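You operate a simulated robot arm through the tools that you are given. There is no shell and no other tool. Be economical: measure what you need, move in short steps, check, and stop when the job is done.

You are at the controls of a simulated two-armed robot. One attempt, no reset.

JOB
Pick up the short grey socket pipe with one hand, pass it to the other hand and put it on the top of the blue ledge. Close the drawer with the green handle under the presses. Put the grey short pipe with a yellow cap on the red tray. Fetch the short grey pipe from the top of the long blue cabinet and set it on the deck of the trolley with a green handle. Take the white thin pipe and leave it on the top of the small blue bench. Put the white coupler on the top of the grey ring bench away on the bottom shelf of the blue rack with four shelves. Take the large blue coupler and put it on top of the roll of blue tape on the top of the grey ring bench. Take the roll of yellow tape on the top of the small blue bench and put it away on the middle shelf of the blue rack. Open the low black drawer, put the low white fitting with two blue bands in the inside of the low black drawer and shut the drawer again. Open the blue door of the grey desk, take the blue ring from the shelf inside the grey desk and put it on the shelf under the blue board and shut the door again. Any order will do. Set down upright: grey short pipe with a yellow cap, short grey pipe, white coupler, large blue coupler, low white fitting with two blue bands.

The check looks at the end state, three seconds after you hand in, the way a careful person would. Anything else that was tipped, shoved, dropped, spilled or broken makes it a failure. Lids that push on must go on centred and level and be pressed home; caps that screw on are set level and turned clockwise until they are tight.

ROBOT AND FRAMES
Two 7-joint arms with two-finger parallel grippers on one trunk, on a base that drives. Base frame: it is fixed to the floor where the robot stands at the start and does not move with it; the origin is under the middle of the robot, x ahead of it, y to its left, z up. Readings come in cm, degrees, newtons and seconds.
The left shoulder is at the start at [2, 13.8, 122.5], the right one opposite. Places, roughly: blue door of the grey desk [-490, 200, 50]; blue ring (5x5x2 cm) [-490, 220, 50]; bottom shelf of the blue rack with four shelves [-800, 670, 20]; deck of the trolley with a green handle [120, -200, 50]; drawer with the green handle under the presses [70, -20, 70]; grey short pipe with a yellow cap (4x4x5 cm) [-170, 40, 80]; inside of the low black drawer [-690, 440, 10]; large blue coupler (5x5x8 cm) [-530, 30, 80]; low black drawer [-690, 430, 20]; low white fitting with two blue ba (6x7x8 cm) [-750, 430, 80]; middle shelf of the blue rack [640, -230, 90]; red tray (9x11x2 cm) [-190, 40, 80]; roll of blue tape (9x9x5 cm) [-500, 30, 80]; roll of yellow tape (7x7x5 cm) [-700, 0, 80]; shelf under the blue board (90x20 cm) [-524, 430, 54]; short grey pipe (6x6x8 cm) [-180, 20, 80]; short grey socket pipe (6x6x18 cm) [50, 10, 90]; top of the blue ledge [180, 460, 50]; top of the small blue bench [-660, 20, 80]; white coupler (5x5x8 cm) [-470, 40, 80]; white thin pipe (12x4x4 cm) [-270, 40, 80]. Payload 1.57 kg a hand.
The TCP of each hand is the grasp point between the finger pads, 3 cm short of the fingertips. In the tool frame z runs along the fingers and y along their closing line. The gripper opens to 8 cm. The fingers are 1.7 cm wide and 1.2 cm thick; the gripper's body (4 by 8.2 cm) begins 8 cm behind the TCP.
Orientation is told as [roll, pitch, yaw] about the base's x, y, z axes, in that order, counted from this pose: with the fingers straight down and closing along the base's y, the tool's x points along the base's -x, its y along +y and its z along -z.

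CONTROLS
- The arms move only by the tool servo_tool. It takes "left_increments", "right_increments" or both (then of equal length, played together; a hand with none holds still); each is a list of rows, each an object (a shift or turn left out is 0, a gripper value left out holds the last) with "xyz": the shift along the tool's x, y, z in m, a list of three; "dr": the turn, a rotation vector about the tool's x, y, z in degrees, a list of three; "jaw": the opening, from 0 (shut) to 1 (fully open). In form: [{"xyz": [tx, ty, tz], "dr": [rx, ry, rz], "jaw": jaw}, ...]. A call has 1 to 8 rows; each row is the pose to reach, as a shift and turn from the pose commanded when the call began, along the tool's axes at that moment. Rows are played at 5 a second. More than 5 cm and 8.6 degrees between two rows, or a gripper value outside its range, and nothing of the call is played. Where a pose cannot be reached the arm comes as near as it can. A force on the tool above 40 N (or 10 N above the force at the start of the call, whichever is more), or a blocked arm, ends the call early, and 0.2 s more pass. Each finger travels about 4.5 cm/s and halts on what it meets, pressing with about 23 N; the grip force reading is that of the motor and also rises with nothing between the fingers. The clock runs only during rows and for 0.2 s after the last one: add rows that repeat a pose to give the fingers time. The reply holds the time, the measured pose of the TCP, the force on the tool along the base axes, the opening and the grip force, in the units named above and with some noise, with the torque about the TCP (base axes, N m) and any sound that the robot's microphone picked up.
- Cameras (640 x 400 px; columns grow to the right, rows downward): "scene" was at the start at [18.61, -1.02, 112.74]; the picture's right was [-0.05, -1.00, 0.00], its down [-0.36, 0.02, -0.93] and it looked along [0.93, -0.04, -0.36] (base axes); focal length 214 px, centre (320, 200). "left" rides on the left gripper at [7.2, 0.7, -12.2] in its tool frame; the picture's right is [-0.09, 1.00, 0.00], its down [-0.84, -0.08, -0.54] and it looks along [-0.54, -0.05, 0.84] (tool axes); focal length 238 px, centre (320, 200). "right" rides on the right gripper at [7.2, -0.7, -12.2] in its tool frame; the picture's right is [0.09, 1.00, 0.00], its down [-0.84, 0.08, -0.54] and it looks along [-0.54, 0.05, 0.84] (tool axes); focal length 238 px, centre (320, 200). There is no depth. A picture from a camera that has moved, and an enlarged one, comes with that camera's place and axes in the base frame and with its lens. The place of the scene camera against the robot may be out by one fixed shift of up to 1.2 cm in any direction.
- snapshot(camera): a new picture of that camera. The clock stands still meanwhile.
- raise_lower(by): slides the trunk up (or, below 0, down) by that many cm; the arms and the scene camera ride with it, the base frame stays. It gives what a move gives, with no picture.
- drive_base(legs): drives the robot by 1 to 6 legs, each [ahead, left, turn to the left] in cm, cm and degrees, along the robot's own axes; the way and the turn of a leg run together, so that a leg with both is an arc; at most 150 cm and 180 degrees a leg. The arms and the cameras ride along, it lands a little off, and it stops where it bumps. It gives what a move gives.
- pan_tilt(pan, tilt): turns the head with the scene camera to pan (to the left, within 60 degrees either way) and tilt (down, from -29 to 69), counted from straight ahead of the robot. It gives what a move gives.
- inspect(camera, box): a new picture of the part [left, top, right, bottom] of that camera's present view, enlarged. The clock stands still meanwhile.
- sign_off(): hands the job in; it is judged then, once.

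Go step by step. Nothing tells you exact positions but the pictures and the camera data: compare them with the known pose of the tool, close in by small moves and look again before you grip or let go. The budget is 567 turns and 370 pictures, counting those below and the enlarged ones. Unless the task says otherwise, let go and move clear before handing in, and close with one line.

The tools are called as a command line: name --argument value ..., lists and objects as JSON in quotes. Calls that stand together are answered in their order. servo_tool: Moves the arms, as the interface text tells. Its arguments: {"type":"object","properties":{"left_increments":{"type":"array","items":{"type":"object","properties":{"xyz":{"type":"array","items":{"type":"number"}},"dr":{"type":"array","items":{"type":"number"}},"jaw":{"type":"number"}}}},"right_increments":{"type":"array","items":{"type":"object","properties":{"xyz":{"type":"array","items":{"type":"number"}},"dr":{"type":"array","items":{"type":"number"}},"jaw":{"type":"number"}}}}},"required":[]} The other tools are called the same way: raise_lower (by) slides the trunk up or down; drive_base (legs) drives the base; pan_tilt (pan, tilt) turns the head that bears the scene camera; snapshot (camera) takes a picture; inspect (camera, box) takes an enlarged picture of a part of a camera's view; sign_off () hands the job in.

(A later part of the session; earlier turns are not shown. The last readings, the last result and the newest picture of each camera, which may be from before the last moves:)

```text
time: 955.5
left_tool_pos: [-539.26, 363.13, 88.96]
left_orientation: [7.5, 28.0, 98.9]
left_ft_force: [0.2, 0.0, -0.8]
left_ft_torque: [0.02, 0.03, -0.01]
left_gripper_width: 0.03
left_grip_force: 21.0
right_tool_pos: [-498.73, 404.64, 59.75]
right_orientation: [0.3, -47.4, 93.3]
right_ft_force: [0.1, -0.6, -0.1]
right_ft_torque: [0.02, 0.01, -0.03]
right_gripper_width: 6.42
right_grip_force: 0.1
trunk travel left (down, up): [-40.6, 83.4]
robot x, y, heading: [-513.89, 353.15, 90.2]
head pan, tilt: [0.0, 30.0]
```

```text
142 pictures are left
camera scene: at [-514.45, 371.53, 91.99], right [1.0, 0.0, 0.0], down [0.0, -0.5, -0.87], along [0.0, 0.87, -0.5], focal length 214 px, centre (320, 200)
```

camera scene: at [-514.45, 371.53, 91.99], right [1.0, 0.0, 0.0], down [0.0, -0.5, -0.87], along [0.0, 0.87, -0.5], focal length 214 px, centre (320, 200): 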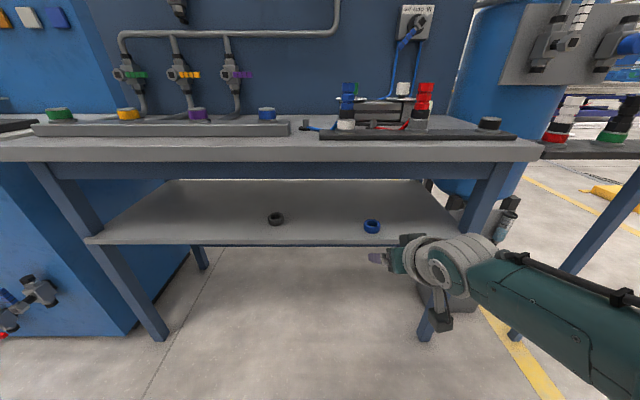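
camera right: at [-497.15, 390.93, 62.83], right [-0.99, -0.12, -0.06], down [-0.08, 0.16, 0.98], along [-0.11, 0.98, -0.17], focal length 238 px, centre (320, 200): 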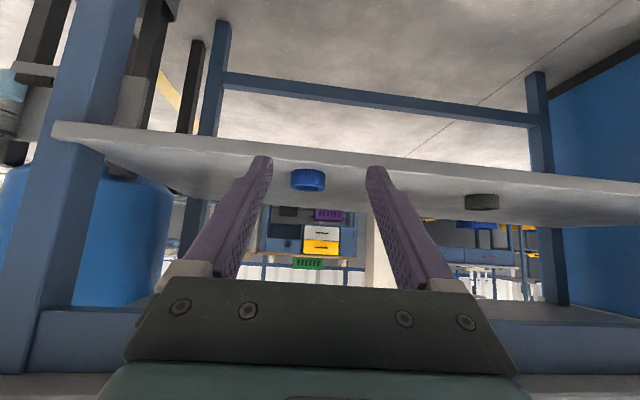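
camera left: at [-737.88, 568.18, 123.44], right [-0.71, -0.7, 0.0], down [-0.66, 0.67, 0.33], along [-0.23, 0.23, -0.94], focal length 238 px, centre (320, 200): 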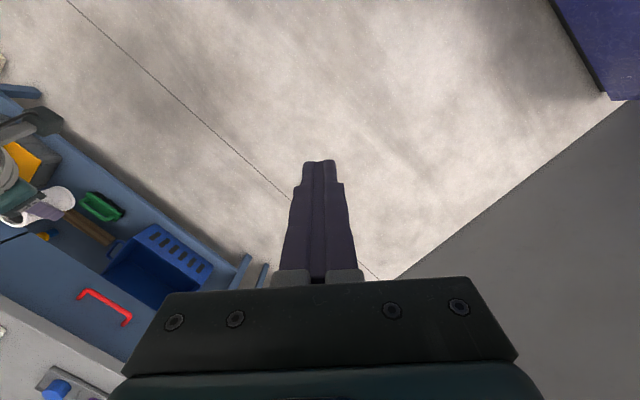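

Blue ring is on the shelf. Now return to shut the desk door: travel back via the aisle to its right side, lower, and push it closed with closed fingers.

drive_base --legs '[[-38, 0, 0]]'

raise_lower --by 40

servo_tool --right_increments '[{"jaw": 0}, {"jaw": 0}, {"jaw": 0}, {"jaw": 0}, {"jaw": 0}]'

drive_base --legs '[[0, -120, 0], [-120, 0, 0], [-80, 0, 0]]'

pan_tilt --pan 30 --tilt 35

snapshot --camera "scene"

```text
time: 957.9
left_tool_pos: [-539.26, 325.34, 88.9]
left_orientation: [7.5, 28.1, 99.0]
left_ft_force: [0.1, 0.2, -0.9]
left_ft_torque: [0.03, 0.0, 0.0]
left_gripper_width: 0.01
left_grip_force: 21.3
right_tool_pos: [-498.78, 366.8, 59.81]
right_orientation: [0.3, -47.5, 93.3]
right_ft_force: [0.1, 0.0, -0.8]
right_ft_torque: [0.01, -0.01, 0.0]
right_gripper_width: 6.39
right_grip_force: 0.1
trunk travel left (down, up): [-40.6, 83.4]
robot x, y, heading: [-513.98, 315.78, 90.0]
head pan, tilt: [0.0, 30.0]
```

```text
time: 961.7
left_tool_pos: [-539.24, 325.11, 128.83]
left_orientation: [7.4, 28.1, 98.9]
left_ft_force: [0.6, 0.0, -0.5]
left_ft_torque: [-0.03, -0.04, 0.0]
left_gripper_width: 0.01
left_grip_force: 21.2
right_tool_pos: [-498.69, 366.86, 99.89]
right_orientation: [0.3, -47.4, 93.3]
right_ft_force: [-0.1, -0.1, -1.3]
right_ft_torque: [0.03, 0.02, 0.01]
right_gripper_width: 6.41
right_grip_force: 0.1
trunk travel left (down, up): [-80.6, 43.4]
robot x, y, heading: [-513.85, 315.31, 90.0]
head pan, tilt: [0.0, 30.0]
```

```text
time: 962.9
left_tool_pos: [-539.24, 325.33, 128.82]
left_orientation: [7.5, 28.1, 98.9]
left_ft_force: [-0.6, -0.6, 0.1]
left_ft_torque: [-0.02, -0.02, -0.02]
left_gripper_width: 0.0
left_grip_force: 21.4
right_tool_pos: [-498.7, 366.71, 99.79]
right_orientation: [0.3, -47.4, 93.3]
right_ft_force: [0.3, -0.4, 0.4]
right_ft_torque: [0.0, 0.0, 0.02]
right_gripper_width: 0.0
right_grip_force: 21.5
trunk travel left (down, up): [-80.6, 43.4]
robot x, y, heading: [-513.81, 315.34, 89.9]
head pan, tilt: [0.0, 30.0]
```

```text
time: 978.5
left_tool_pos: [-421.75, 126.39, 128.91]
left_orientation: [7.5, 28.1, 97.8]
left_ft_force: [0.3, -0.3, 0.6]
left_ft_torque: [0.02, 0.03, 0.0]
left_gripper_width: 0.0
left_grip_force: 21.2
right_tool_pos: [-380.32, 167.21, 99.94]
right_orientation: [0.4, -47.3, 92.1]
right_ft_force: [0.8, 0.3, -0.3]
right_ft_torque: [0.01, 0.02, 0.03]
right_gripper_width: 0.01
right_grip_force: 21.6
trunk travel left (down, up): [-80.6, 43.4]
robot x, y, heading: [-396.62, 115.74, 88.9]
head pan, tilt: [0.0, 30.0]
```

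```text
time: 979.5
left_tool_pos: [-421.59, 126.32, 128.78]
left_orientation: [7.6, 28.1, 97.9]
left_ft_force: [-0.1, -0.4, -0.1]
left_ft_torque: [-0.02, -0.01, 0.0]
left_gripper_width: 0.0
left_grip_force: 20.9
right_tool_pos: [-380.23, 167.11, 99.78]
right_orientation: [0.3, -47.4, 92.1]
right_ft_force: [-0.5, 0.3, 0.1]
right_ft_torque: [0.03, 0.05, -0.03]
right_gripper_width: 0.01
right_grip_force: 21.3
trunk travel left (down, up): [-80.6, 43.4]
robot x, y, heading: [-396.25, 115.84, 89.0]
head pan, tilt: [30.0, 35.0]
```

```text
141 pictures are left
camera scene: at [-401.03, 132.91, 131.22], right [0.88, 0.48, 0.0], down [0.28, -0.5, -0.82], along [-0.4, 0.72, -0.57], focal length 214 px, centre (320, 200)
```

scene: 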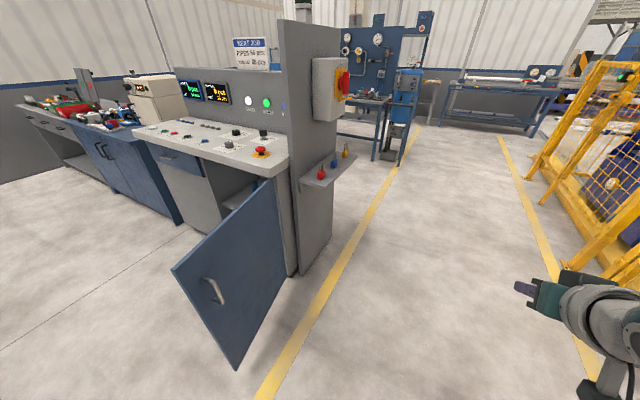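

raise_lower --by -35

drive_base --legs '[[0, 65, 1]]'

drive_base --legs '[[0, 20, 0]]'

snapshot --camera "scene"

```text
time: 982.9
left_tool_pos: [-421.62, 126.24, 93.86]
left_orientation: [7.5, 28.1, 97.8]
left_ft_force: [0.1, 0.5, 0.8]
left_ft_torque: [0.01, 0.01, -0.01]
left_gripper_width: 0.0
left_grip_force: 21.4
right_tool_pos: [-380.19, 167.14, 64.86]
right_orientation: [0.3, -47.5, 92.2]
right_ft_force: [0.9, 0.5, -0.4]
right_ft_torque: [0.0, 0.0, -0.01]
right_gripper_width: 0.01
right_grip_force: 21.3
trunk travel left (down, up): [-45.6, 78.4]
robot x, y, heading: [-396.24, 115.65, 88.8]
head pan, tilt: [30.0, 35.0]
```

```text
time: 986.5
left_tool_pos: [-487.48, 126.61, 93.89]
left_orientation: [7.4, 28.1, 98.7]
left_ft_force: [0.6, 0.0, 0.2]
left_ft_torque: [-0.02, 0.02, -0.03]
left_gripper_width: 0.03
left_grip_force: 21.6
right_tool_pos: [-446.84, 168.12, 64.92]
right_orientation: [0.3, -47.5, 93.0]
right_ft_force: [0.2, -0.9, -1.0]
right_ft_torque: [-0.01, 0.01, -0.02]
right_gripper_width: 0.0
right_grip_force: 21.4
trunk travel left (down, up): [-45.6, 78.4]
robot x, y, heading: [-462.03, 116.92, 89.7]
head pan, tilt: [30.0, 35.0]
```

```text
time: 988.1
left_tool_pos: [-507.57, 126.73, 93.91]
left_orientation: [7.4, 28.1, 98.8]
left_ft_force: [-0.1, 0.7, 0.4]
left_ft_torque: [0.0, 0.01, -0.02]
left_gripper_width: 0.0
left_grip_force: 21.9
right_tool_pos: [-467.01, 168.16, 64.83]
right_orientation: [0.4, -47.5, 93.2]
right_ft_force: [-1.3, -0.5, 0.4]
right_ft_torque: [0.03, 0.01, 0.02]
right_gripper_width: 0.01
right_grip_force: 21.3
trunk travel left (down, up): [-45.6, 78.4]
robot x, y, heading: [-482.26, 116.44, 89.8]
head pan, tilt: [30.0, 35.0]
```

```text
140 pictures are left
camera scene: at [-487.13, 133.66, 96.22], right [0.87, 0.5, 0.0], down [0.29, -0.5, -0.82], along [-0.41, 0.71, -0.57], focal length 214 px, centre (320, 200)
```

scene: 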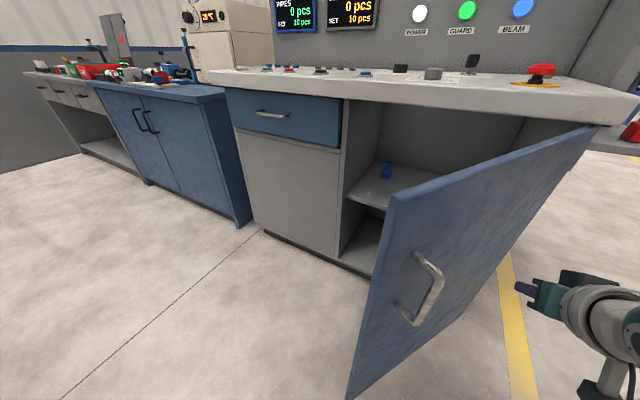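

The door is closing as I move. Continue left, then push forward.

drive_base --legs '[[0, 20, 0]]'

drive_base --legs '[[10, 5, 0]]'

snapshot --camera "scene"

```text
time: 989.7
left_tool_pos: [-527.31, 126.78, 93.97]
left_orientation: [7.4, 28.1, 98.8]
left_ft_force: [-0.1, -0.6, -0.3]
left_ft_torque: [0.0, -0.03, 0.02]
left_gripper_width: 0.03
left_grip_force: 21.1
right_tool_pos: [-486.85, 168.24, 64.71]
right_orientation: [0.2, -47.5, 93.2]
right_ft_force: [0.1, 0.8, -0.5]
right_ft_torque: [-0.02, 0.01, -0.02]
right_gripper_width: 0.0
right_grip_force: 20.8
trunk travel left (down, up): [-45.6, 78.4]
robot x, y, heading: [-502.06, 117.1, 89.9]
head pan, tilt: [30.0, 35.0]
```

```text
time: 990.9
left_tool_pos: [-532.39, 136.67, 93.9]
left_orientation: [7.5, 28.1, 98.8]
left_ft_force: [0.4, -0.4, 0.7]
left_ft_torque: [0.04, -0.02, -0.01]
left_gripper_width: 0.0
left_grip_force: 21.2
right_tool_pos: [-491.61, 178.26, 64.82]
right_orientation: [0.2, -47.5, 93.3]
right_ft_force: [0.6, 1.1, -0.4]
right_ft_torque: [0.01, -0.03, -0.03]
right_gripper_width: 0.0
right_grip_force: 21.1
trunk travel left (down, up): [-45.6, 78.4]
robot x, y, heading: [-506.92, 126.34, 89.7]
head pan, tilt: [30.0, 35.0]
```

```text
139 pictures are left
camera scene: at [-511.89, 143.67, 96.22], right [0.87, 0.5, 0.0], down [0.29, -0.5, -0.82], along [-0.41, 0.71, -0.57], focal length 214 px, centre (320, 200)
```

scene: 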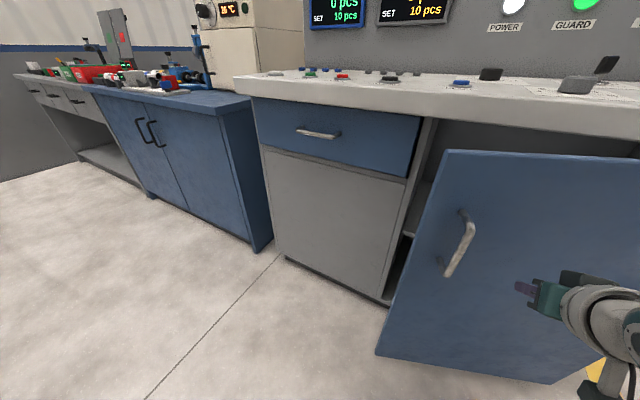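

drive_base --legs '[[10, 0, 0]]'

drive_base --legs '[[5, 0, 0]]'

drive_base --legs '[[2.5, 0, 0]]'

snapshot --camera "scene"

```text
time: 992.1
left_tool_pos: [-532.26, 146.6, 93.99]
left_orientation: [7.4, 28.2, 98.8]
left_ft_force: [-0.1, 0.6, -0.5]
left_ft_torque: [0.02, 0.03, -0.04]
left_gripper_width: 0.0
left_grip_force: 21.2
right_tool_pos: [-491.62, 188.22, 64.81]
right_orientation: [0.2, -47.4, 93.3]
right_ft_force: [0.2, -0.1, 0.1]
right_ft_torque: [-0.03, -0.01, 0.0]
right_gripper_width: 0.0
right_grip_force: 21.1
trunk travel left (down, up): [-45.6, 78.4]
robot x, y, heading: [-506.73, 136.44, 89.9]
head pan, tilt: [30.0, 35.0]
```

```text
time: 993.0
left_tool_pos: [-532.2, 151.76, 93.94]
left_orientation: [7.5, 28.1, 98.8]
left_ft_force: [-0.1, 0.5, 0.0]
left_ft_torque: [-0.01, 0.04, 0.0]
left_gripper_width: 0.01
left_grip_force: 21.4
right_tool_pos: [-491.68, 193.28, 64.83]
right_orientation: [0.1, -47.4, 93.2]
right_ft_force: [0.4, 0.6, -0.2]
right_ft_torque: [-0.01, 0.01, 0.01]
right_gripper_width: 0.0
right_grip_force: 21.3
trunk travel left (down, up): [-45.6, 78.4]
robot x, y, heading: [-506.82, 141.75, 90.0]
head pan, tilt: [30.0, 35.0]
```

```text
time: 993.8
left_tool_pos: [-532.16, 154.01, 93.75]
left_orientation: [7.5, 28.2, 98.7]
left_ft_force: [-0.9, -0.1, 0.0]
left_ft_torque: [-0.04, -0.01, 0.0]
left_gripper_width: 0.0
left_grip_force: 20.9
right_tool_pos: [-491.49, 195.43, 64.64]
right_orientation: [0.3, -47.2, 93.2]
right_ft_force: [0.7, -4.2, -2.1]
right_ft_torque: [-0.1, 0.01, -0.06]
right_gripper_width: 0.0
right_grip_force: 21.9
trunk travel left (down, up): [-45.6, 78.4]
robot x, y, heading: [-506.97, 143.9, 89.9]
head pan, tilt: [30.0, 35.0]
```

```text
138 pictures are left
camera scene: at [-511.82, 160.97, 96.17], right [0.87, 0.5, 0.0], down [0.29, -0.5, -0.82], along [-0.41, 0.71, -0.57], focal length 214 px, centre (320, 200)
```

scene: 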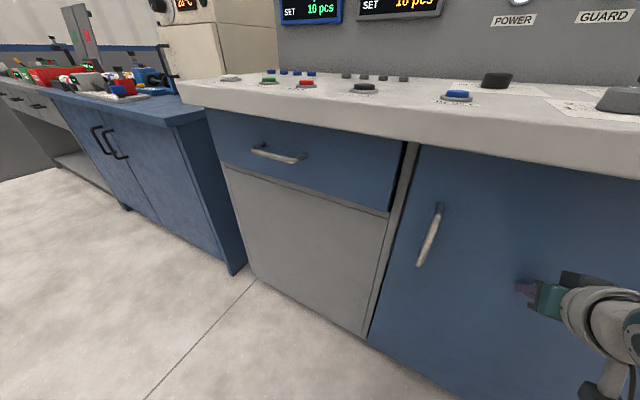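

drive_base --legs '[[1.5, 0, 0]]'

drive_base --legs '[[-15, 0, 0]]'

pan_tilt --pan 0 --tilt 35

snapshot --camera "scene"

```text
time: 994.7
left_tool_pos: [-532.16, 154.75, 93.75]
left_orientation: [7.5, 28.4, 98.6]
left_ft_force: [0.1, -0.1, -0.5]
left_ft_torque: [0.02, -0.01, -0.01]
left_gripper_width: 0.02
left_grip_force: 21.9
right_tool_pos: [-491.44, 195.51, 63.81]
right_orientation: [0.2, -45.9, 93.0]
right_ft_force: [1.1, -21.0, 8.5]
right_ft_torque: [-0.15, -0.04, -0.03]
right_gripper_width: 0.0
right_grip_force: 21.4
trunk travel left (down, up): [-45.6, 78.4]
robot x, y, heading: [-506.69, 145.5, 89.8]
head pan, tilt: [30.0, 35.0]
stopped in leg 1: the force on the tool passed its limit at 124 N (the readings are from after the stop); the commanded pose is now the measured one
```

```text
time: 996.1
left_tool_pos: [-532.2, 140.24, 93.84]
left_orientation: [7.5, 28.2, 98.7]
left_ft_force: [-0.5, -1.1, 0.5]
left_ft_torque: [0.0, 0.02, 0.0]
left_gripper_width: 0.0
left_grip_force: 21.1
right_tool_pos: [-491.55, 181.23, 64.28]
right_orientation: [0.2, -46.5, 93.0]
right_ft_force: [-0.4, -0.1, 0.5]
right_ft_torque: [0.03, -0.01, 0.01]
right_gripper_width: 0.0
right_grip_force: 20.9
trunk travel left (down, up): [-45.6, 78.4]
robot x, y, heading: [-506.92, 129.93, 89.6]
head pan, tilt: [30.0, 35.0]
```

```text
time: 997.0
left_tool_pos: [-532.37, 140.31, 93.87]
left_orientation: [7.5, 28.1, 98.6]
left_ft_force: [-0.5, 1.0, 0.8]
left_ft_torque: [0.0, 0.02, 0.01]
left_gripper_width: 0.0
left_grip_force: 21.9
right_tool_pos: [-491.56, 181.39, 64.33]
right_orientation: [0.2, -46.5, 93.1]
right_ft_force: [-0.1, 1.1, -0.5]
right_ft_torque: [-0.01, -0.02, 0.0]
right_gripper_width: 0.03
right_grip_force: 20.7
trunk travel left (down, up): [-45.6, 78.4]
robot x, y, heading: [-506.93, 130.05, 89.8]
head pan, tilt: [0.0, 35.0]
```

```text
137 pictures are left
camera scene: at [-507.45, 148.36, 96.21], right [1.0, 0.0, 0.0], down [0.0, -0.57, -0.82], along [0.0, 0.82, -0.57], focal length 214 px, centre (320, 200)
```

scene: 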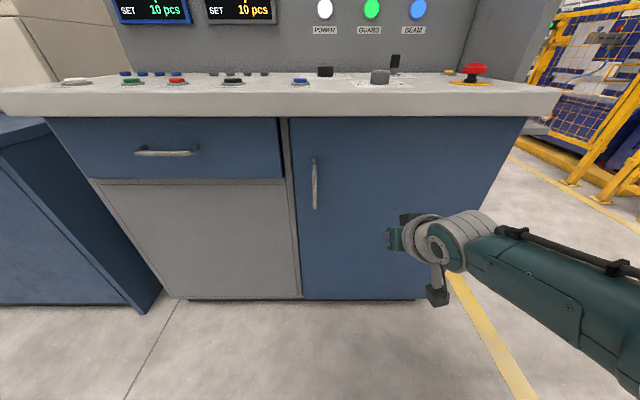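

The desk door is shut. Last task: the yellow tape on the small blue bench. Retract the right arm, raise, and cross to the front aisle.

raise_lower --by 40

raise_lower --by 20

servo_tool --right_increments '[{"xyz": [0.025, 0, -0.025], "jaw": 1}, {"xyz": [0.05, 0, -0.05]}, {"xyz": [0.075, 0, -0.075]}, {"xyz": [0.092, 0, -0.092]}]'

drive_base --legs '[[0, 90, 0], [-120, 0, 0], [-105, 0, 0], [0, 80, 0]]'

pan_tilt --pan 0 --tilt 40

snapshot --camera "scene"

```text
time: 1000.9
left_tool_pos: [-532.26, 140.32, 133.83]
left_orientation: [7.5, 28.1, 98.7]
left_ft_force: [-0.7, -0.6, 0.3]
left_ft_torque: [0.0, 0.04, -0.02]
left_gripper_width: 0.0
left_grip_force: 21.7
right_tool_pos: [-491.48, 181.27, 104.26]
right_orientation: [0.2, -46.5, 93.0]
right_ft_force: [0.8, 0.4, -0.2]
right_ft_torque: [0.01, -0.03, -0.07]
right_gripper_width: 0.0
right_grip_force: 21.8
trunk travel left (down, up): [-85.6, 38.4]
robot x, y, heading: [-506.86, 129.97, 89.7]
head pan, tilt: [0.0, 35.0]
```

```text
time: 1003.0
left_tool_pos: [-532.21, 140.26, 153.88]
left_orientation: [7.5, 28.1, 98.6]
left_ft_force: [-1.0, -0.3, -0.4]
left_ft_torque: [-0.02, -0.05, -0.04]
left_gripper_width: 0.01
left_grip_force: 21.2
right_tool_pos: [-491.55, 181.33, 124.29]
right_orientation: [0.2, -46.5, 92.9]
right_ft_force: [-0.7, -0.5, 0.1]
right_ft_torque: [0.0, 0.03, -0.01]
right_gripper_width: 0.0
right_grip_force: 21.2
trunk travel left (down, up): [-105.6, 18.4]
robot x, y, heading: [-506.82, 130.04, 89.5]
head pan, tilt: [0.0, 35.0]
```

```text
time: 1004.0
left_tool_pos: [-532.31, 140.21, 153.98]
left_orientation: [7.5, 28.2, 98.6]
left_ft_force: [-0.5, 0.0, -0.2]
left_ft_torque: [0.01, 0.02, 0.0]
left_gripper_width: 0.0
left_grip_force: 21.5
right_tool_pos: [-490.78, 168.29, 123.97]
right_orientation: [0.1, -46.6, 93.2]
right_ft_force: [0.6, 0.3, -0.5]
right_ft_torque: [-0.01, 0.0, 0.02]
right_gripper_width: 8.01
right_grip_force: 0.1
trunk travel left (down, up): [-105.6, 18.4]
robot x, y, heading: [-506.63, 129.99, 89.7]
head pan, tilt: [0.0, 35.0]
```

```text
time: 1023.3
left_tool_pos: [-704.16, -81.55, 153.92]
left_orientation: [7.4, 28.2, 97.6]
left_ft_force: [-0.4, 0.3, -0.4]
left_ft_torque: [0.0, 0.01, 0.01]
left_gripper_width: 0.0
left_grip_force: 20.8
right_tool_pos: [-662.34, -54.26, 123.97]
right_orientation: [0.2, -46.6, 91.9]
right_ft_force: [0.1, -0.1, -0.9]
right_ft_torque: [0.02, 0.01, 0.0]
right_gripper_width: 7.99
right_grip_force: 0.1
trunk travel left (down, up): [-105.6, 18.4]
robot x, y, heading: [-679.06, -91.73, 88.5]
head pan, tilt: [0.0, 35.0]
```

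```text
time: 1024.0
left_tool_pos: [-704.18, -81.48, 153.92]
left_orientation: [7.5, 28.1, 97.6]
left_ft_force: [0.4, -0.1, 0.0]
left_ft_torque: [0.03, -0.04, -0.02]
left_gripper_width: 0.0
left_grip_force: 21.6
right_tool_pos: [-662.27, -54.29, 124.03]
right_orientation: [0.1, -46.5, 92.0]
right_ft_force: [-1.4, -0.7, 0.1]
right_ft_torque: [0.0, -0.01, -0.02]
right_gripper_width: 8.02
right_grip_force: 0.2
trunk travel left (down, up): [-105.6, 18.4]
robot x, y, heading: [-678.93, -92.18, 88.5]
head pan, tilt: [0.0, 40.0]
```

```text
136 pictures are left
camera scene: at [-679.2, -74.21, 155.46], right [1.0, -0.02, 0.0], down [-0.01, -0.64, -0.77], along [0.02, 0.77, -0.64], focal length 214 px, centre (320, 200)
```

scene: 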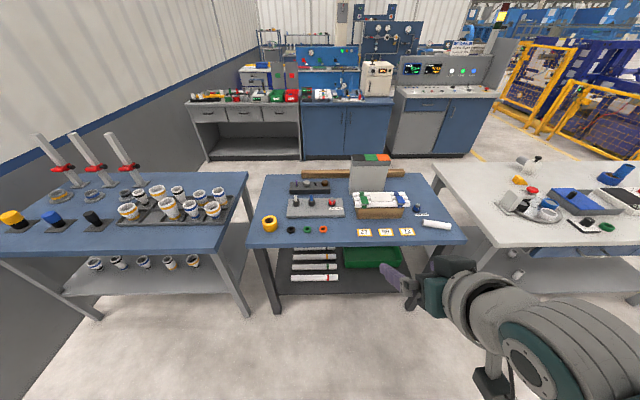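

inspect --camera "scene" --box '[240, 195, 350, 255]'

```text
5.82 times, centred on (295, 225) of scene
camera zoom: at [-679.2, -74.21, 155.46], right [1.0, -0.02, 0.0], down [-0.01, -0.64, -0.77], along [0.02, 0.77, -0.64], focal length 1248 px, centre (466, 54)
```

zoom: 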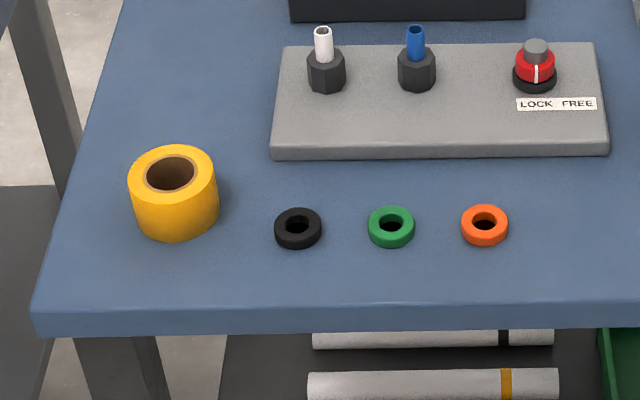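

The tape roll is ~7 cm across and 5 cm high at about [-700, -3.7]. Move the slanted right hand to just in front of it and check.

drive_base --legs '[[36, 37.5, 1.5]]'

raise_lower --by -33

snapshot --camera "right"

snapshot --camera "scene"

```text
time: 1027.0
left_tool_pos: [-741.63, -46.4, 153.86]
left_orientation: [7.5, 28.2, 99.1]
left_ft_force: [0.2, -0.7, -0.6]
left_ft_torque: [-0.04, 0.03, -0.04]
left_gripper_width: 0.0
left_grip_force: 21.2
right_tool_pos: [-700.35, -18.02, 123.97]
right_orientation: [0.1, -46.5, 93.5]
right_ft_force: [0.2, 0.5, 0.6]
right_ft_torque: [-0.02, -0.01, 0.03]
right_gripper_width: 7.99
right_grip_force: 0.1
trunk travel left (down, up): [-105.6, 18.4]
robot x, y, heading: [-716.16, -55.84, 90.2]
head pan, tilt: [0.0, 40.0]
```

```text
time: 1030.2
left_tool_pos: [-741.5, -46.35, 120.84]
left_orientation: [7.4, 28.2, 99.1]
left_ft_force: [-0.6, 0.8, 0.1]
left_ft_torque: [-0.01, 0.01, -0.01]
left_gripper_width: 0.02
left_grip_force: 21.1
right_tool_pos: [-700.38, -18.18, 90.97]
right_orientation: [0.2, -46.4, 93.5]
right_ft_force: [0.4, -0.2, 0.3]
right_ft_torque: [-0.02, 0.0, 0.0]
right_gripper_width: 8.0
right_grip_force: 0.1
trunk travel left (down, up): [-72.6, 51.4]
robot x, y, heading: [-715.71, -56.48, 90.0]
head pan, tilt: [0.0, 40.0]
```

```text
134 pictures are left
camera right: at [-698.7, -31.73, 94.19], right [-0.99, -0.13, -0.06], down [-0.09, 0.18, 0.98], along [-0.11, 0.98, -0.19], focal length 238 px, centre (320, 200)
```

right: 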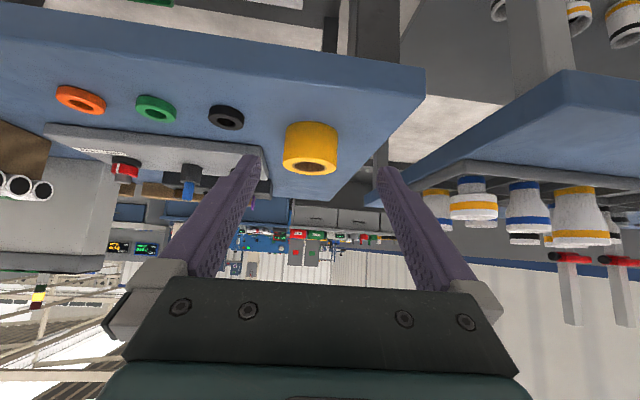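

```text
133 pictures are left
camera scene: at [-716.78, -38.38, 122.46], right [1.0, 0.0, 0.0], down [0.0, -0.64, -0.77], along [0.0, 0.77, -0.64], focal length 214 px, centre (320, 200)
```

scene: 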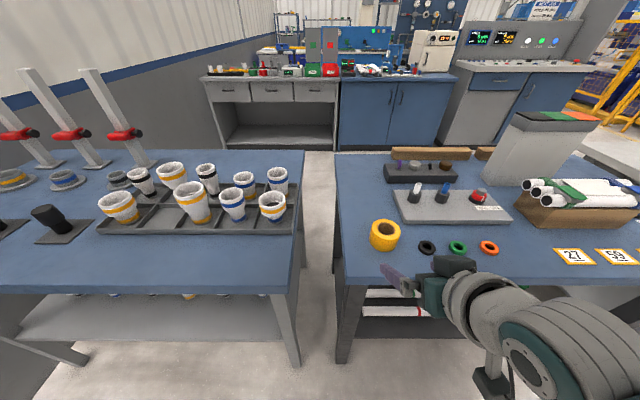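

drive_base --legs '[[13.5, 0, 0]]'

snapshot --camera "right"

inspect --camera "scene" --box '[340, 200, 500, 320]'

```text
time: 1031.5
left_tool_pos: [-741.61, -32.92, 120.92]
left_orientation: [7.5, 28.3, 99.1]
left_ft_force: [-0.1, 0.6, 1.0]
left_ft_torque: [-0.01, 0.01, 0.01]
left_gripper_width: 0.02
left_grip_force: 21.7
right_tool_pos: [-700.35, -4.68, 90.89]
right_orientation: [0.2, -46.3, 93.5]
right_ft_force: [0.0, 0.6, -0.6]
right_ft_torque: [-0.03, -0.02, 0.02]
right_gripper_width: 7.97
right_grip_force: 0.0
trunk travel left (down, up): [-72.6, 51.4]
robot x, y, heading: [-715.89, -42.52, 90.4]
head pan, tilt: [0.0, 40.0]
```

```text
132 pictures are left
camera right: at [-698.75, -18.29, 94.17], right [-0.99, -0.13, -0.06], down [-0.09, 0.18, 0.98], along [-0.11, 0.98, -0.19], focal length 238 px, centre (320, 200)
```

right: 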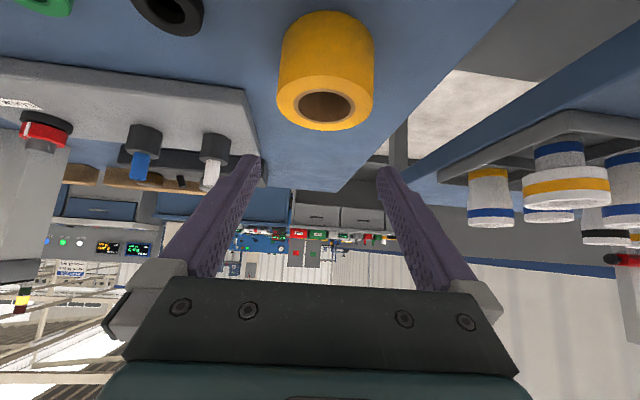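

```text
3.33 times, centred on (420, 260) of scene
camera zoom: at [-716.82, -24.93, 122.46], right [1.0, 0.0, 0.0], down [0.0, -0.64, -0.77], along [0.0, 0.77, -0.64], focal length 715 px, centre (-13, 0)
```

zoom: 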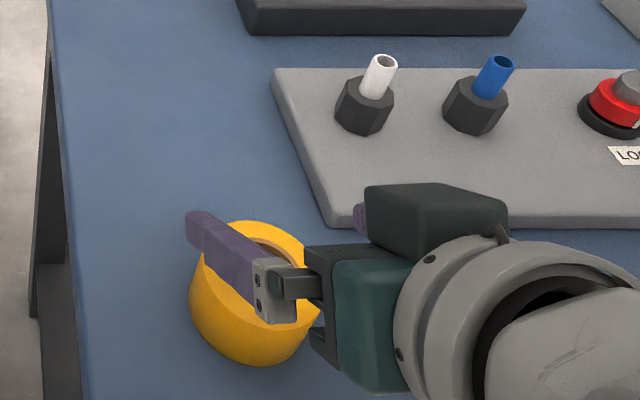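

servo_tool --right_increments '[{"xyz": [-0.01, 0, 0.01], "jaw": 1}, {"xyz": [-0.01, 0, 0.01]}]'

raise_lower --by -3.5

snapshot --camera "right"

```text
time: 1032.2
left_tool_pos: [-741.55, -32.94, 120.92]
left_orientation: [7.6, 28.2, 99.1]
left_ft_force: [0.4, 0.4, -1.0]
left_ft_torque: [0.03, -0.01, 0.01]
left_gripper_width: 0.0
left_grip_force: 21.3
right_tool_pos: [-700.38, -3.24, 90.75]
right_orientation: [0.2, -46.5, 93.5]
right_ft_force: [0.0, -1.4, -0.4]
right_ft_torque: [0.0, 0.0, -0.02]
right_gripper_width: 8.01
right_grip_force: 0.0
trunk travel left (down, up): [-72.6, 51.4]
robot x, y, heading: [-715.78, -42.62, 90.2]
head pan, tilt: [0.0, 40.0]
```

```text
time: 1032.9
left_tool_pos: [-741.63, -32.92, 117.42]
left_orientation: [7.5, 28.1, 99.0]
left_ft_force: [-0.2, 1.2, -0.6]
left_ft_torque: [0.03, -0.01, 0.01]
left_gripper_width: 0.02
left_grip_force: 21.2
right_tool_pos: [-700.47, -3.16, 87.32]
right_orientation: [0.2, -46.5, 93.4]
right_ft_force: [0.6, -0.5, -0.8]
right_ft_torque: [-0.01, -0.01, 0.01]
right_gripper_width: 7.99
right_grip_force: 0.0
trunk travel left (down, up): [-69.1, 54.9]
robot x, y, heading: [-715.94, -42.7, 90.3]
head pan, tilt: [0.0, 40.0]
```

```text
130 pictures are left
camera right: at [-698.82, -16.91, 90.68], right [-0.99, -0.13, -0.06], down [-0.09, 0.18, 0.98], along [-0.11, 0.98, -0.19], focal length 238 px, centre (320, 200)
```

right: 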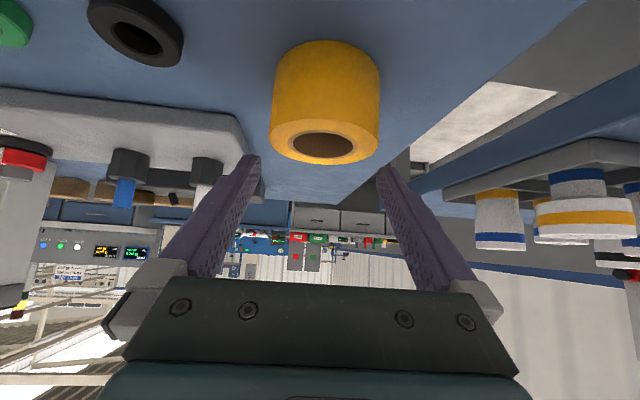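

servo_tool --right_increments '[{"xyz": [0, 0.0035, 0], "jaw": 1}, {"xyz": [0, 0.0035, 0]}]'

raise_lower --by -1.5

snapshot --camera "right"

```text
time: 1033.5
left_tool_pos: [-741.63, -33.04, 117.42]
left_orientation: [7.5, 28.2, 99.2]
left_ft_force: [-0.7, 0.1, 0.3]
left_ft_torque: [0.0, -0.01, 0.0]
left_gripper_width: 0.0
left_grip_force: 21.8
right_tool_pos: [-700.83, -3.23, 87.45]
right_orientation: [0.2, -46.4, 93.5]
right_ft_force: [0.0, 0.3, -0.2]
right_ft_torque: [-0.02, 0.01, 0.02]
right_gripper_width: 8.0
right_grip_force: 0.1
trunk travel left (down, up): [-69.1, 54.9]
robot x, y, heading: [-716.0, -43.03, 90.3]
head pan, tilt: [0.0, 40.0]
```

```text
time: 1034.2
left_tool_pos: [-741.6, -33.02, 115.98]
left_orientation: [7.6, 28.2, 99.0]
left_ft_force: [0.2, 0.6, -0.1]
left_ft_torque: [0.0, -0.02, -0.01]
left_gripper_width: 0.0
left_grip_force: 21.4
right_tool_pos: [-700.85, -3.15, 85.84]
right_orientation: [0.2, -46.4, 93.4]
right_ft_force: [-0.1, 0.2, -0.3]
right_ft_torque: [-0.02, -0.03, 0.01]
right_gripper_width: 7.98
right_grip_force: 0.1
trunk travel left (down, up): [-67.6, 56.4]
robot x, y, heading: [-716.43, -42.81, 90.3]
head pan, tilt: [0.0, 40.0]
```

```text
129 pictures are left
camera right: at [-699.2, -16.92, 89.15], right [-0.99, -0.13, -0.06], down [-0.09, 0.18, 0.98], along [-0.11, 0.98, -0.19], focal length 238 px, centre (320, 200)
```

right: 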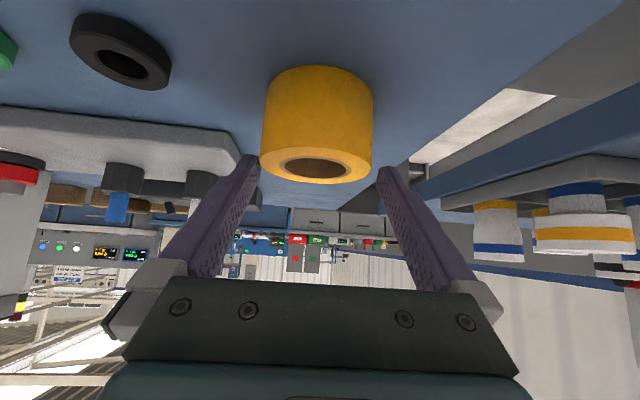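

servo_tool --right_increments '[{"xyz": [0, -0.0015, 0], "jaw": 1}, {"xyz": [0, -0.0015, 0]}]'

raise_lower --by -2.4

snapshot --camera "right"

```text
time: 1034.8
left_tool_pos: [-741.52, -32.97, 115.95]
left_orientation: [7.5, 28.2, 99.2]
left_ft_force: [0.6, 0.2, 0.0]
left_ft_torque: [-0.01, 0.03, -0.03]
left_gripper_width: 0.02
left_grip_force: 20.7
right_tool_pos: [-700.69, -3.33, 85.94]
right_orientation: [0.3, -46.4, 93.5]
right_ft_force: [0.3, -0.4, -0.9]
right_ft_torque: [0.02, -0.03, 0.02]
right_gripper_width: 8.0
right_grip_force: 0.1
trunk travel left (down, up): [-67.6, 56.4]
robot x, y, heading: [-716.21, -42.69, 89.9]
head pan, tilt: [0.0, 40.0]
```

```text
time: 1035.5
left_tool_pos: [-741.72, -32.95, 113.59]
left_orientation: [7.6, 28.2, 99.0]
left_ft_force: [-0.7, -0.4, 0.1]
left_ft_torque: [-0.01, -0.03, 0.0]
left_gripper_width: 0.0
left_grip_force: 21.2
right_tool_pos: [-700.67, -3.2, 83.44]
right_orientation: [0.2, -46.4, 93.5]
right_ft_force: [0.9, -0.1, 0.1]
right_ft_torque: [-0.01, 0.05, 0.02]
right_gripper_width: 7.98
right_grip_force: 0.0
trunk travel left (down, up): [-65.2, 58.8]
robot x, y, heading: [-715.93, -43.12, 90.4]
head pan, tilt: [0.0, 40.0]
```

```text
128 pictures are left
camera right: at [-699.03, -16.92, 86.75], right [-0.99, -0.13, -0.06], down [-0.09, 0.18, 0.98], along [-0.11, 0.98, -0.19], focal length 238 px, centre (320, 200)
```

right: 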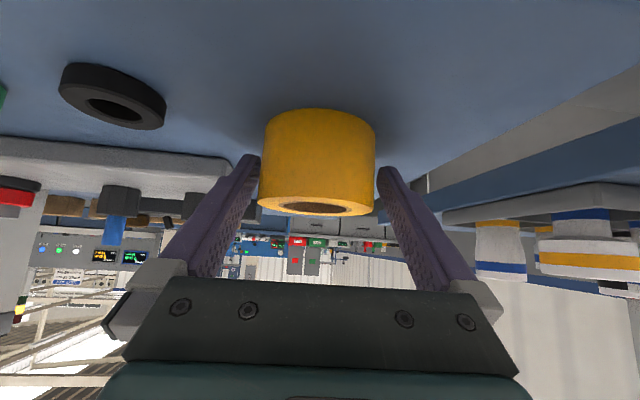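

servo_tool --right_increments '[{"jaw": 0}, {"jaw": 0}, {"jaw": 0}, {"jaw": 0}]'

raise_lower --by 12

snapshot --camera "right"

```text
time: 1036.5
left_tool_pos: [-741.65, -32.96, 113.45]
left_orientation: [7.5, 28.1, 99.1]
left_ft_force: [0.2, 0.1, 1.0]
left_ft_torque: [0.04, -0.03, 0.03]
left_gripper_width: 0.01
left_grip_force: 21.4
right_tool_pos: [-700.64, -3.31, 83.39]
right_orientation: [0.1, -46.6, 93.5]
right_ft_force: [-0.2, -0.6, 1.2]
right_ft_torque: [0.01, -0.04, 0.01]
right_gripper_width: 6.61
right_grip_force: 23.2
trunk travel left (down, up): [-65.2, 58.8]
robot x, y, heading: [-716.28, -42.86, 90.3]
head pan, tilt: [0.0, 40.0]
```

```text
time: 1038.0
left_tool_pos: [-741.51, -32.91, 125.28]
left_orientation: [7.5, 28.2, 99.1]
left_ft_force: [0.4, -0.2, 0.2]
left_ft_torque: [-0.02, 0.01, -0.01]
left_gripper_width: 0.02
left_grip_force: 21.4
right_tool_pos: [-700.66, -3.29, 95.53]
right_orientation: [0.2, -46.4, 93.5]
right_ft_force: [-0.6, -0.1, -1.6]
right_ft_torque: [0.01, 0.02, -0.01]
right_gripper_width: 6.59
right_grip_force: 23.0
trunk travel left (down, up): [-77.2, 46.8]
robot x, y, heading: [-716.26, -42.79, 90.5]
head pan, tilt: [0.0, 40.0]
```

```text
127 pictures are left
camera right: at [-699.03, -16.94, 98.74], right [-0.99, -0.13, -0.06], down [-0.09, 0.18, 0.98], along [-0.11, 0.98, -0.19], focal length 238 px, centre (320, 200)
```

right: 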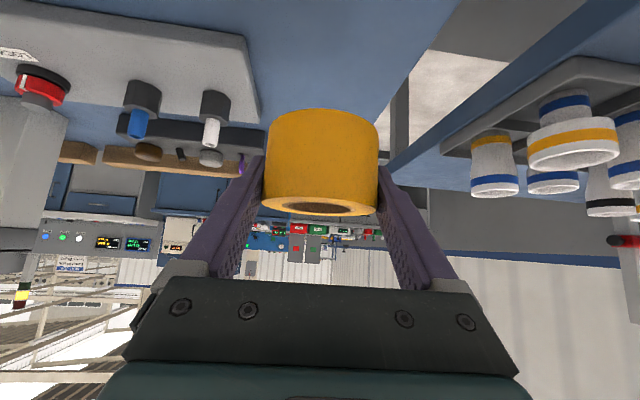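

Tape held. Now the long trip along the aisle to the blue rack near [640, -230].

raise_lower --by 40

drive_base --legs '[[-62, 0, 0], [0, 0, -90.5], [150, 0, 0], [150, 0, 0], [150, 0, 0], [150, 0, 0]]'

pan_tilt --pan 0 --tilt 20

snapshot --camera "scene"

```text
time: 1041.8
left_tool_pos: [-741.61, -32.95, 165.43]
left_orientation: [7.5, 28.2, 99.1]
left_ft_force: [0.5, -0.6, 0.7]
left_ft_torque: [0.01, -0.01, 0.01]
left_gripper_width: 0.0
left_grip_force: 21.5
right_tool_pos: [-700.71, -3.24, 135.43]
right_orientation: [0.3, -46.3, 93.5]
right_ft_force: [0.2, -0.6, -1.0]
right_ft_torque: [0.01, 0.02, 0.03]
right_gripper_width: 6.63
right_grip_force: 22.8
trunk travel left (down, up): [-117.2, 6.8]
robot x, y, heading: [-716.27, -42.66, 90.1]
head pan, tilt: [0.0, 40.0]
```

```text
time: 1077.2
left_tool_pos: [-106.44, -91.79, 165.48]
left_orientation: [7.5, 28.1, 7.2]
left_ft_force: [-0.6, -0.2, 0.3]
left_ft_torque: [0.02, 0.01, -0.03]
left_gripper_width: 0.01
left_grip_force: 21.1
right_tool_pos: [-78.11, -133.61, 135.38]
right_orientation: [0.2, -46.4, 1.6]
right_ft_force: [-0.2, -0.5, -2.2]
right_ft_torque: [0.0, 0.02, -0.02]
right_gripper_width: 6.56
right_grip_force: 22.9
trunk travel left (down, up): [-117.2, 6.8]
robot x, y, heading: [-117.25, -116.62, -1.6]
head pan, tilt: [0.0, 40.0]
```

```text
time: 1078.0
left_tool_pos: [-106.4, -91.65, 165.52]
left_orientation: [7.4, 28.2, 7.2]
left_ft_force: [-0.4, -0.9, -0.1]
left_ft_torque: [0.01, -0.04, 0.01]
left_gripper_width: 0.0
left_grip_force: 21.5
right_tool_pos: [-78.13, -133.62, 135.52]
right_orientation: [0.2, -46.4, 1.6]
right_ft_force: [-0.6, -0.6, -0.7]
right_ft_torque: [0.0, -0.03, 0.01]
right_gripper_width: 6.58
right_grip_force: 23.2
trunk travel left (down, up): [-117.2, 6.8]
robot x, y, heading: [-117.17, -117.02, -1.8]
head pan, tilt: [0.0, 20.0]
```

```text
126 pictures are left
camera scene: at [-98.57, -118.06, 170.19], right [-0.03, -1.0, 0.0], down [-0.34, 0.01, -0.94], along [0.94, -0.03, -0.34], focal length 214 px, centre (320, 200)
```

scene: 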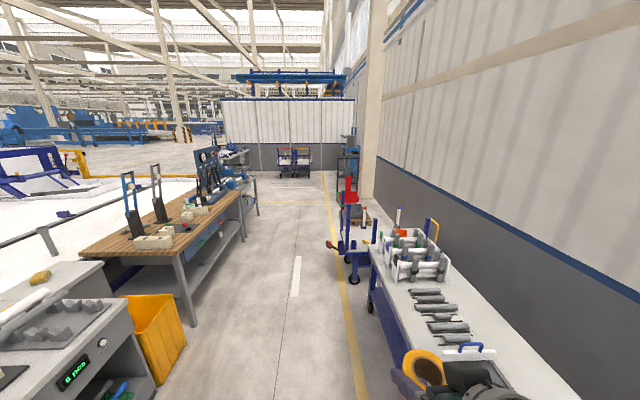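

drive_base --legs '[[0, 10, 3], [150, 0, 0], [150, 0, 0], [100, 0, 0]]'

pan_tilt --pan -25 --tilt 25

snapshot --camera "scene"

```text
time: 1098.0
left_tool_pos: [292.0, -70.88, 165.38]
left_orientation: [7.5, 28.2, 10.1]
left_ft_force: [0.1, -0.1, -0.2]
left_ft_torque: [-0.01, -0.03, -0.02]
left_gripper_width: 0.0
left_grip_force: 21.5
right_tool_pos: [322.61, -111.18, 135.32]
right_orientation: [0.2, -46.4, 4.6]
right_ft_force: [0.0, 0.8, -1.1]
right_ft_torque: [-0.02, 0.0, -0.05]
right_gripper_width: 6.55
right_grip_force: 22.7
trunk travel left (down, up): [-117.2, 6.8]
robot x, y, heading: [282.69, -96.64, 1.4]
head pan, tilt: [0.0, 20.0]
```

```text
time: 1098.9
left_tool_pos: [292.1, -70.82, 165.5]
left_orientation: [7.5, 28.2, 10.1]
left_ft_force: [0.2, 0.6, 0.9]
left_ft_torque: [-0.01, -0.02, 0.01]
left_gripper_width: 0.0
left_grip_force: 21.1
right_tool_pos: [322.56, -111.08, 135.35]
right_orientation: [0.2, -46.4, 4.6]
right_ft_force: [0.1, 0.0, -1.5]
right_ft_torque: [-0.03, -0.06, -0.01]
right_gripper_width: 6.53
right_grip_force: 22.8
trunk travel left (down, up): [-117.2, 6.8]
robot x, y, heading: [282.55, -96.36, 1.2]
head pan, tilt: [-25.0, 25.0]
```

```text
125 pictures are left
camera scene: at [300.42, -100.49, 169.39], right [-0.4, -0.92, 0.0], down [-0.39, 0.17, -0.91], along [0.83, -0.36, -0.42], focal length 214 px, centre (320, 200)
```

scene: 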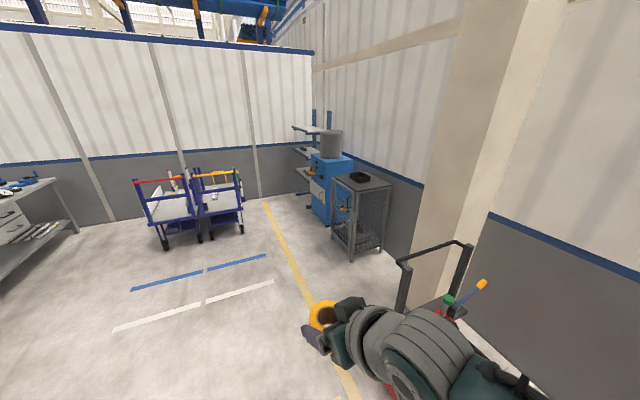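

drive_base --legs '[[150, 0, 0], [40, 0, 0]]'

pan_tilt --pan -40 --tilt 25

snapshot --camera "scene"

```text
time: 1108.4
left_tool_pos: [482.03, -65.53, 165.52]
left_orientation: [7.6, 28.2, 10.6]
left_ft_force: [0.8, -0.4, 0.2]
left_ft_torque: [0.02, -0.02, -0.02]
left_gripper_width: 0.0
left_grip_force: 21.0
right_tool_pos: [512.81, -105.9, 135.52]
right_orientation: [0.3, -46.4, 5.0]
right_ft_force: [0.1, 0.3, -1.1]
right_ft_torque: [0.01, 0.0, -0.01]
right_gripper_width: 6.53
right_grip_force: 22.1
trunk travel left (down, up): [-117.2, 6.8]
robot x, y, heading: [472.7, -91.13, 2.1]
head pan, tilt: [-25.0, 25.0]
```

```text
time: 1109.2
left_tool_pos: [482.17, -65.62, 165.46]
left_orientation: [7.4, 28.2, 10.6]
left_ft_force: [0.4, 1.4, 0.4]
left_ft_torque: [-0.01, 0.03, -0.02]
left_gripper_width: 0.02
left_grip_force: 21.4
right_tool_pos: [512.87, -105.81, 135.43]
right_orientation: [0.2, -46.4, 5.0]
right_ft_force: [-0.1, -0.3, -1.0]
right_ft_torque: [0.01, -0.02, 0.0]
right_gripper_width: 6.54
right_grip_force: 23.5
trunk travel left (down, up): [-117.2, 6.8]
robot x, y, heading: [472.73, -91.27, 1.8]
head pan, tilt: [-40.0, 25.0]
```

```text
124 pictures are left
camera scene: at [489.46, -97.37, 169.39], right [-0.62, -0.79, 0.0], down [-0.33, 0.26, -0.91], along [0.71, -0.56, -0.42], focal length 214 px, centre (320, 200)
```

scene: 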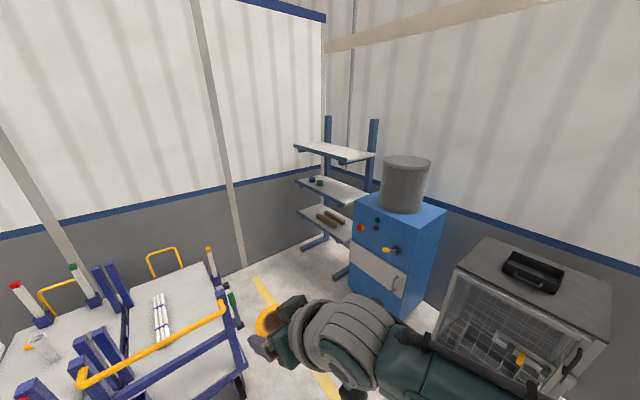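

The blue rack stands in the corner; its middle shelf spans about x 608–675, y -252…-213, z≈90, with free room at its right side. Drive between trolleys and machine, turn to face it.

drive_base --legs '[[0, -72, -2], [100, 0, 0], [0, 0, -90]]'

pan_tilt --pan 15 --tilt 35

snapshot --camera "scene"

```text
time: 1121.8
left_tool_pos: [598.42, -175.23, 165.56]
left_orientation: [7.5, 28.3, -82.7]
left_ft_force: [0.1, -0.6, -0.8]
left_ft_torque: [0.01, -0.01, 0.01]
left_gripper_width: 0.01
left_grip_force: 21.2
right_tool_pos: [556.74, -203.66, 135.44]
right_orientation: [0.2, -46.4, -88.4]
right_ft_force: [0.0, 0.4, -0.3]
right_ft_torque: [0.04, -0.02, 0.01]
right_gripper_width: 6.53
right_grip_force: 23.2
trunk travel left (down, up): [-117.2, 6.8]
robot x, y, heading: [573.33, -164.53, -91.9]
head pan, tilt: [-40.0, 25.0]
```

```text
time: 1123.0
left_tool_pos: [598.52, -175.3, 165.57]
left_orientation: [7.5, 28.2, -82.7]
left_ft_force: [-0.9, -1.2, 0.1]
left_ft_torque: [0.0, 0.01, -0.01]
left_gripper_width: 0.0
left_grip_force: 21.4
right_tool_pos: [556.58, -203.66, 135.41]
right_orientation: [0.2, -46.3, -88.3]
right_ft_force: [0.0, 0.4, -1.2]
right_ft_torque: [-0.01, -0.02, -0.02]
right_gripper_width: 6.55
right_grip_force: 23.0
trunk travel left (down, up): [-117.2, 6.8]
robot x, y, heading: [573.07, -164.51, -91.6]
head pan, tilt: [15.0, 35.0]
```

```text
123 pictures are left
camera scene: at [574.39, -183.7, 167.81], right [-0.97, -0.23, 0.0], down [-0.13, 0.56, -0.82], along [0.19, -0.8, -0.57], focal length 214 px, centre (320, 200)
```

scene: 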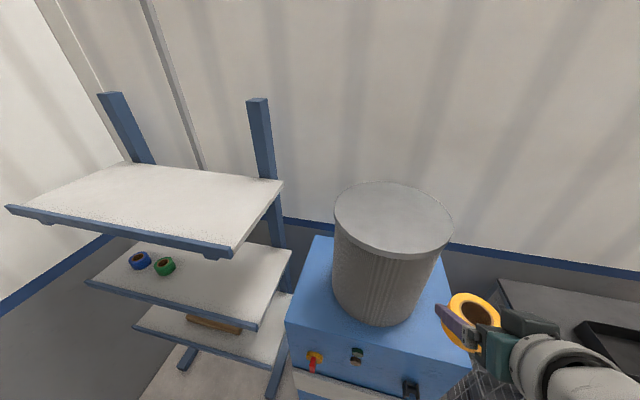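

drive_base --legs '[[3, 68, 1.7]]'

raise_lower --by -37

snapshot --camera "right"

snapshot --camera "scene"

```text
time: 1126.6
left_tool_pos: [665.0, -178.32, 165.5]
left_orientation: [7.4, 28.2, -81.0]
left_ft_force: [-0.5, -0.4, -0.1]
left_ft_torque: [-0.01, -0.02, 0.02]
left_gripper_width: 0.01
left_grip_force: 21.6
right_tool_pos: [624.1, -207.88, 135.43]
right_orientation: [0.3, -46.2, -86.7]
right_ft_force: [-1.1, -0.1, -1.3]
right_ft_torque: [0.0, 0.0, -0.02]
right_gripper_width: 6.53
right_grip_force: 23.0
trunk travel left (down, up): [-117.2, 6.8]
robot x, y, heading: [639.55, -168.04, -89.8]
head pan, tilt: [15.0, 35.0]
stopped in leg 1: the robot was blocked; the commanded pose is now the measured one
```

```text
time: 1130.2
left_tool_pos: [664.96, -178.22, 128.49]
left_orientation: [7.4, 28.1, -81.0]
left_ft_force: [-0.2, -0.4, 0.1]
left_ft_torque: [-0.01, 0.0, 0.0]
left_gripper_width: 0.02
left_grip_force: 21.1
right_tool_pos: [623.95, -207.77, 98.44]
right_orientation: [0.2, -46.5, -86.5]
right_ft_force: [-0.3, 0.6, -0.8]
right_ft_torque: [0.01, 0.0, 0.0]
right_gripper_width: 6.55
right_grip_force: 22.8
trunk travel left (down, up): [-80.2, 43.8]
robot x, y, heading: [639.58, -168.44, -89.8]
head pan, tilt: [15.0, 35.0]
```

```text
122 pictures are left
camera right: at [622.59, -194.03, 101.72], right [0.99, 0.12, -0.06], down [0.09, -0.18, 0.98], along [0.11, -0.98, -0.19], focal length 238 px, centre (320, 200)
```

right: 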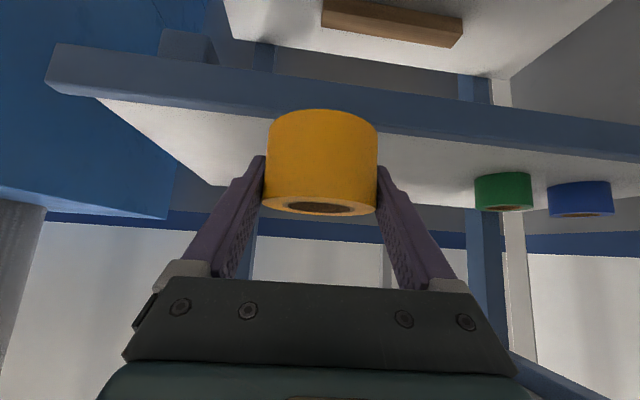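

```text
121 pictures are left
camera scene: at [641.16, -187.33, 130.79], right [-0.97, -0.26, 0.0], down [-0.15, 0.55, -0.82], along [0.21, -0.79, -0.57], focal length 214 px, centre (320, 200)
```

scene: 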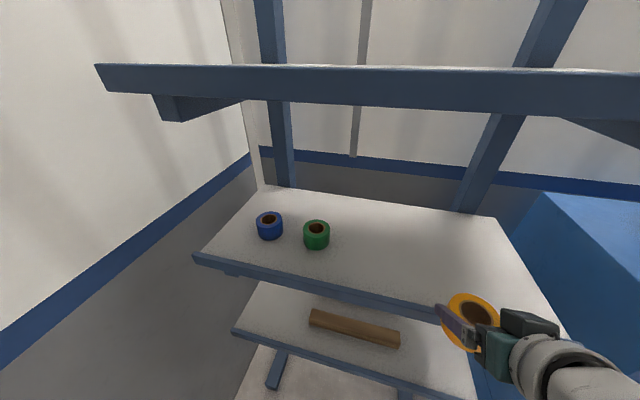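

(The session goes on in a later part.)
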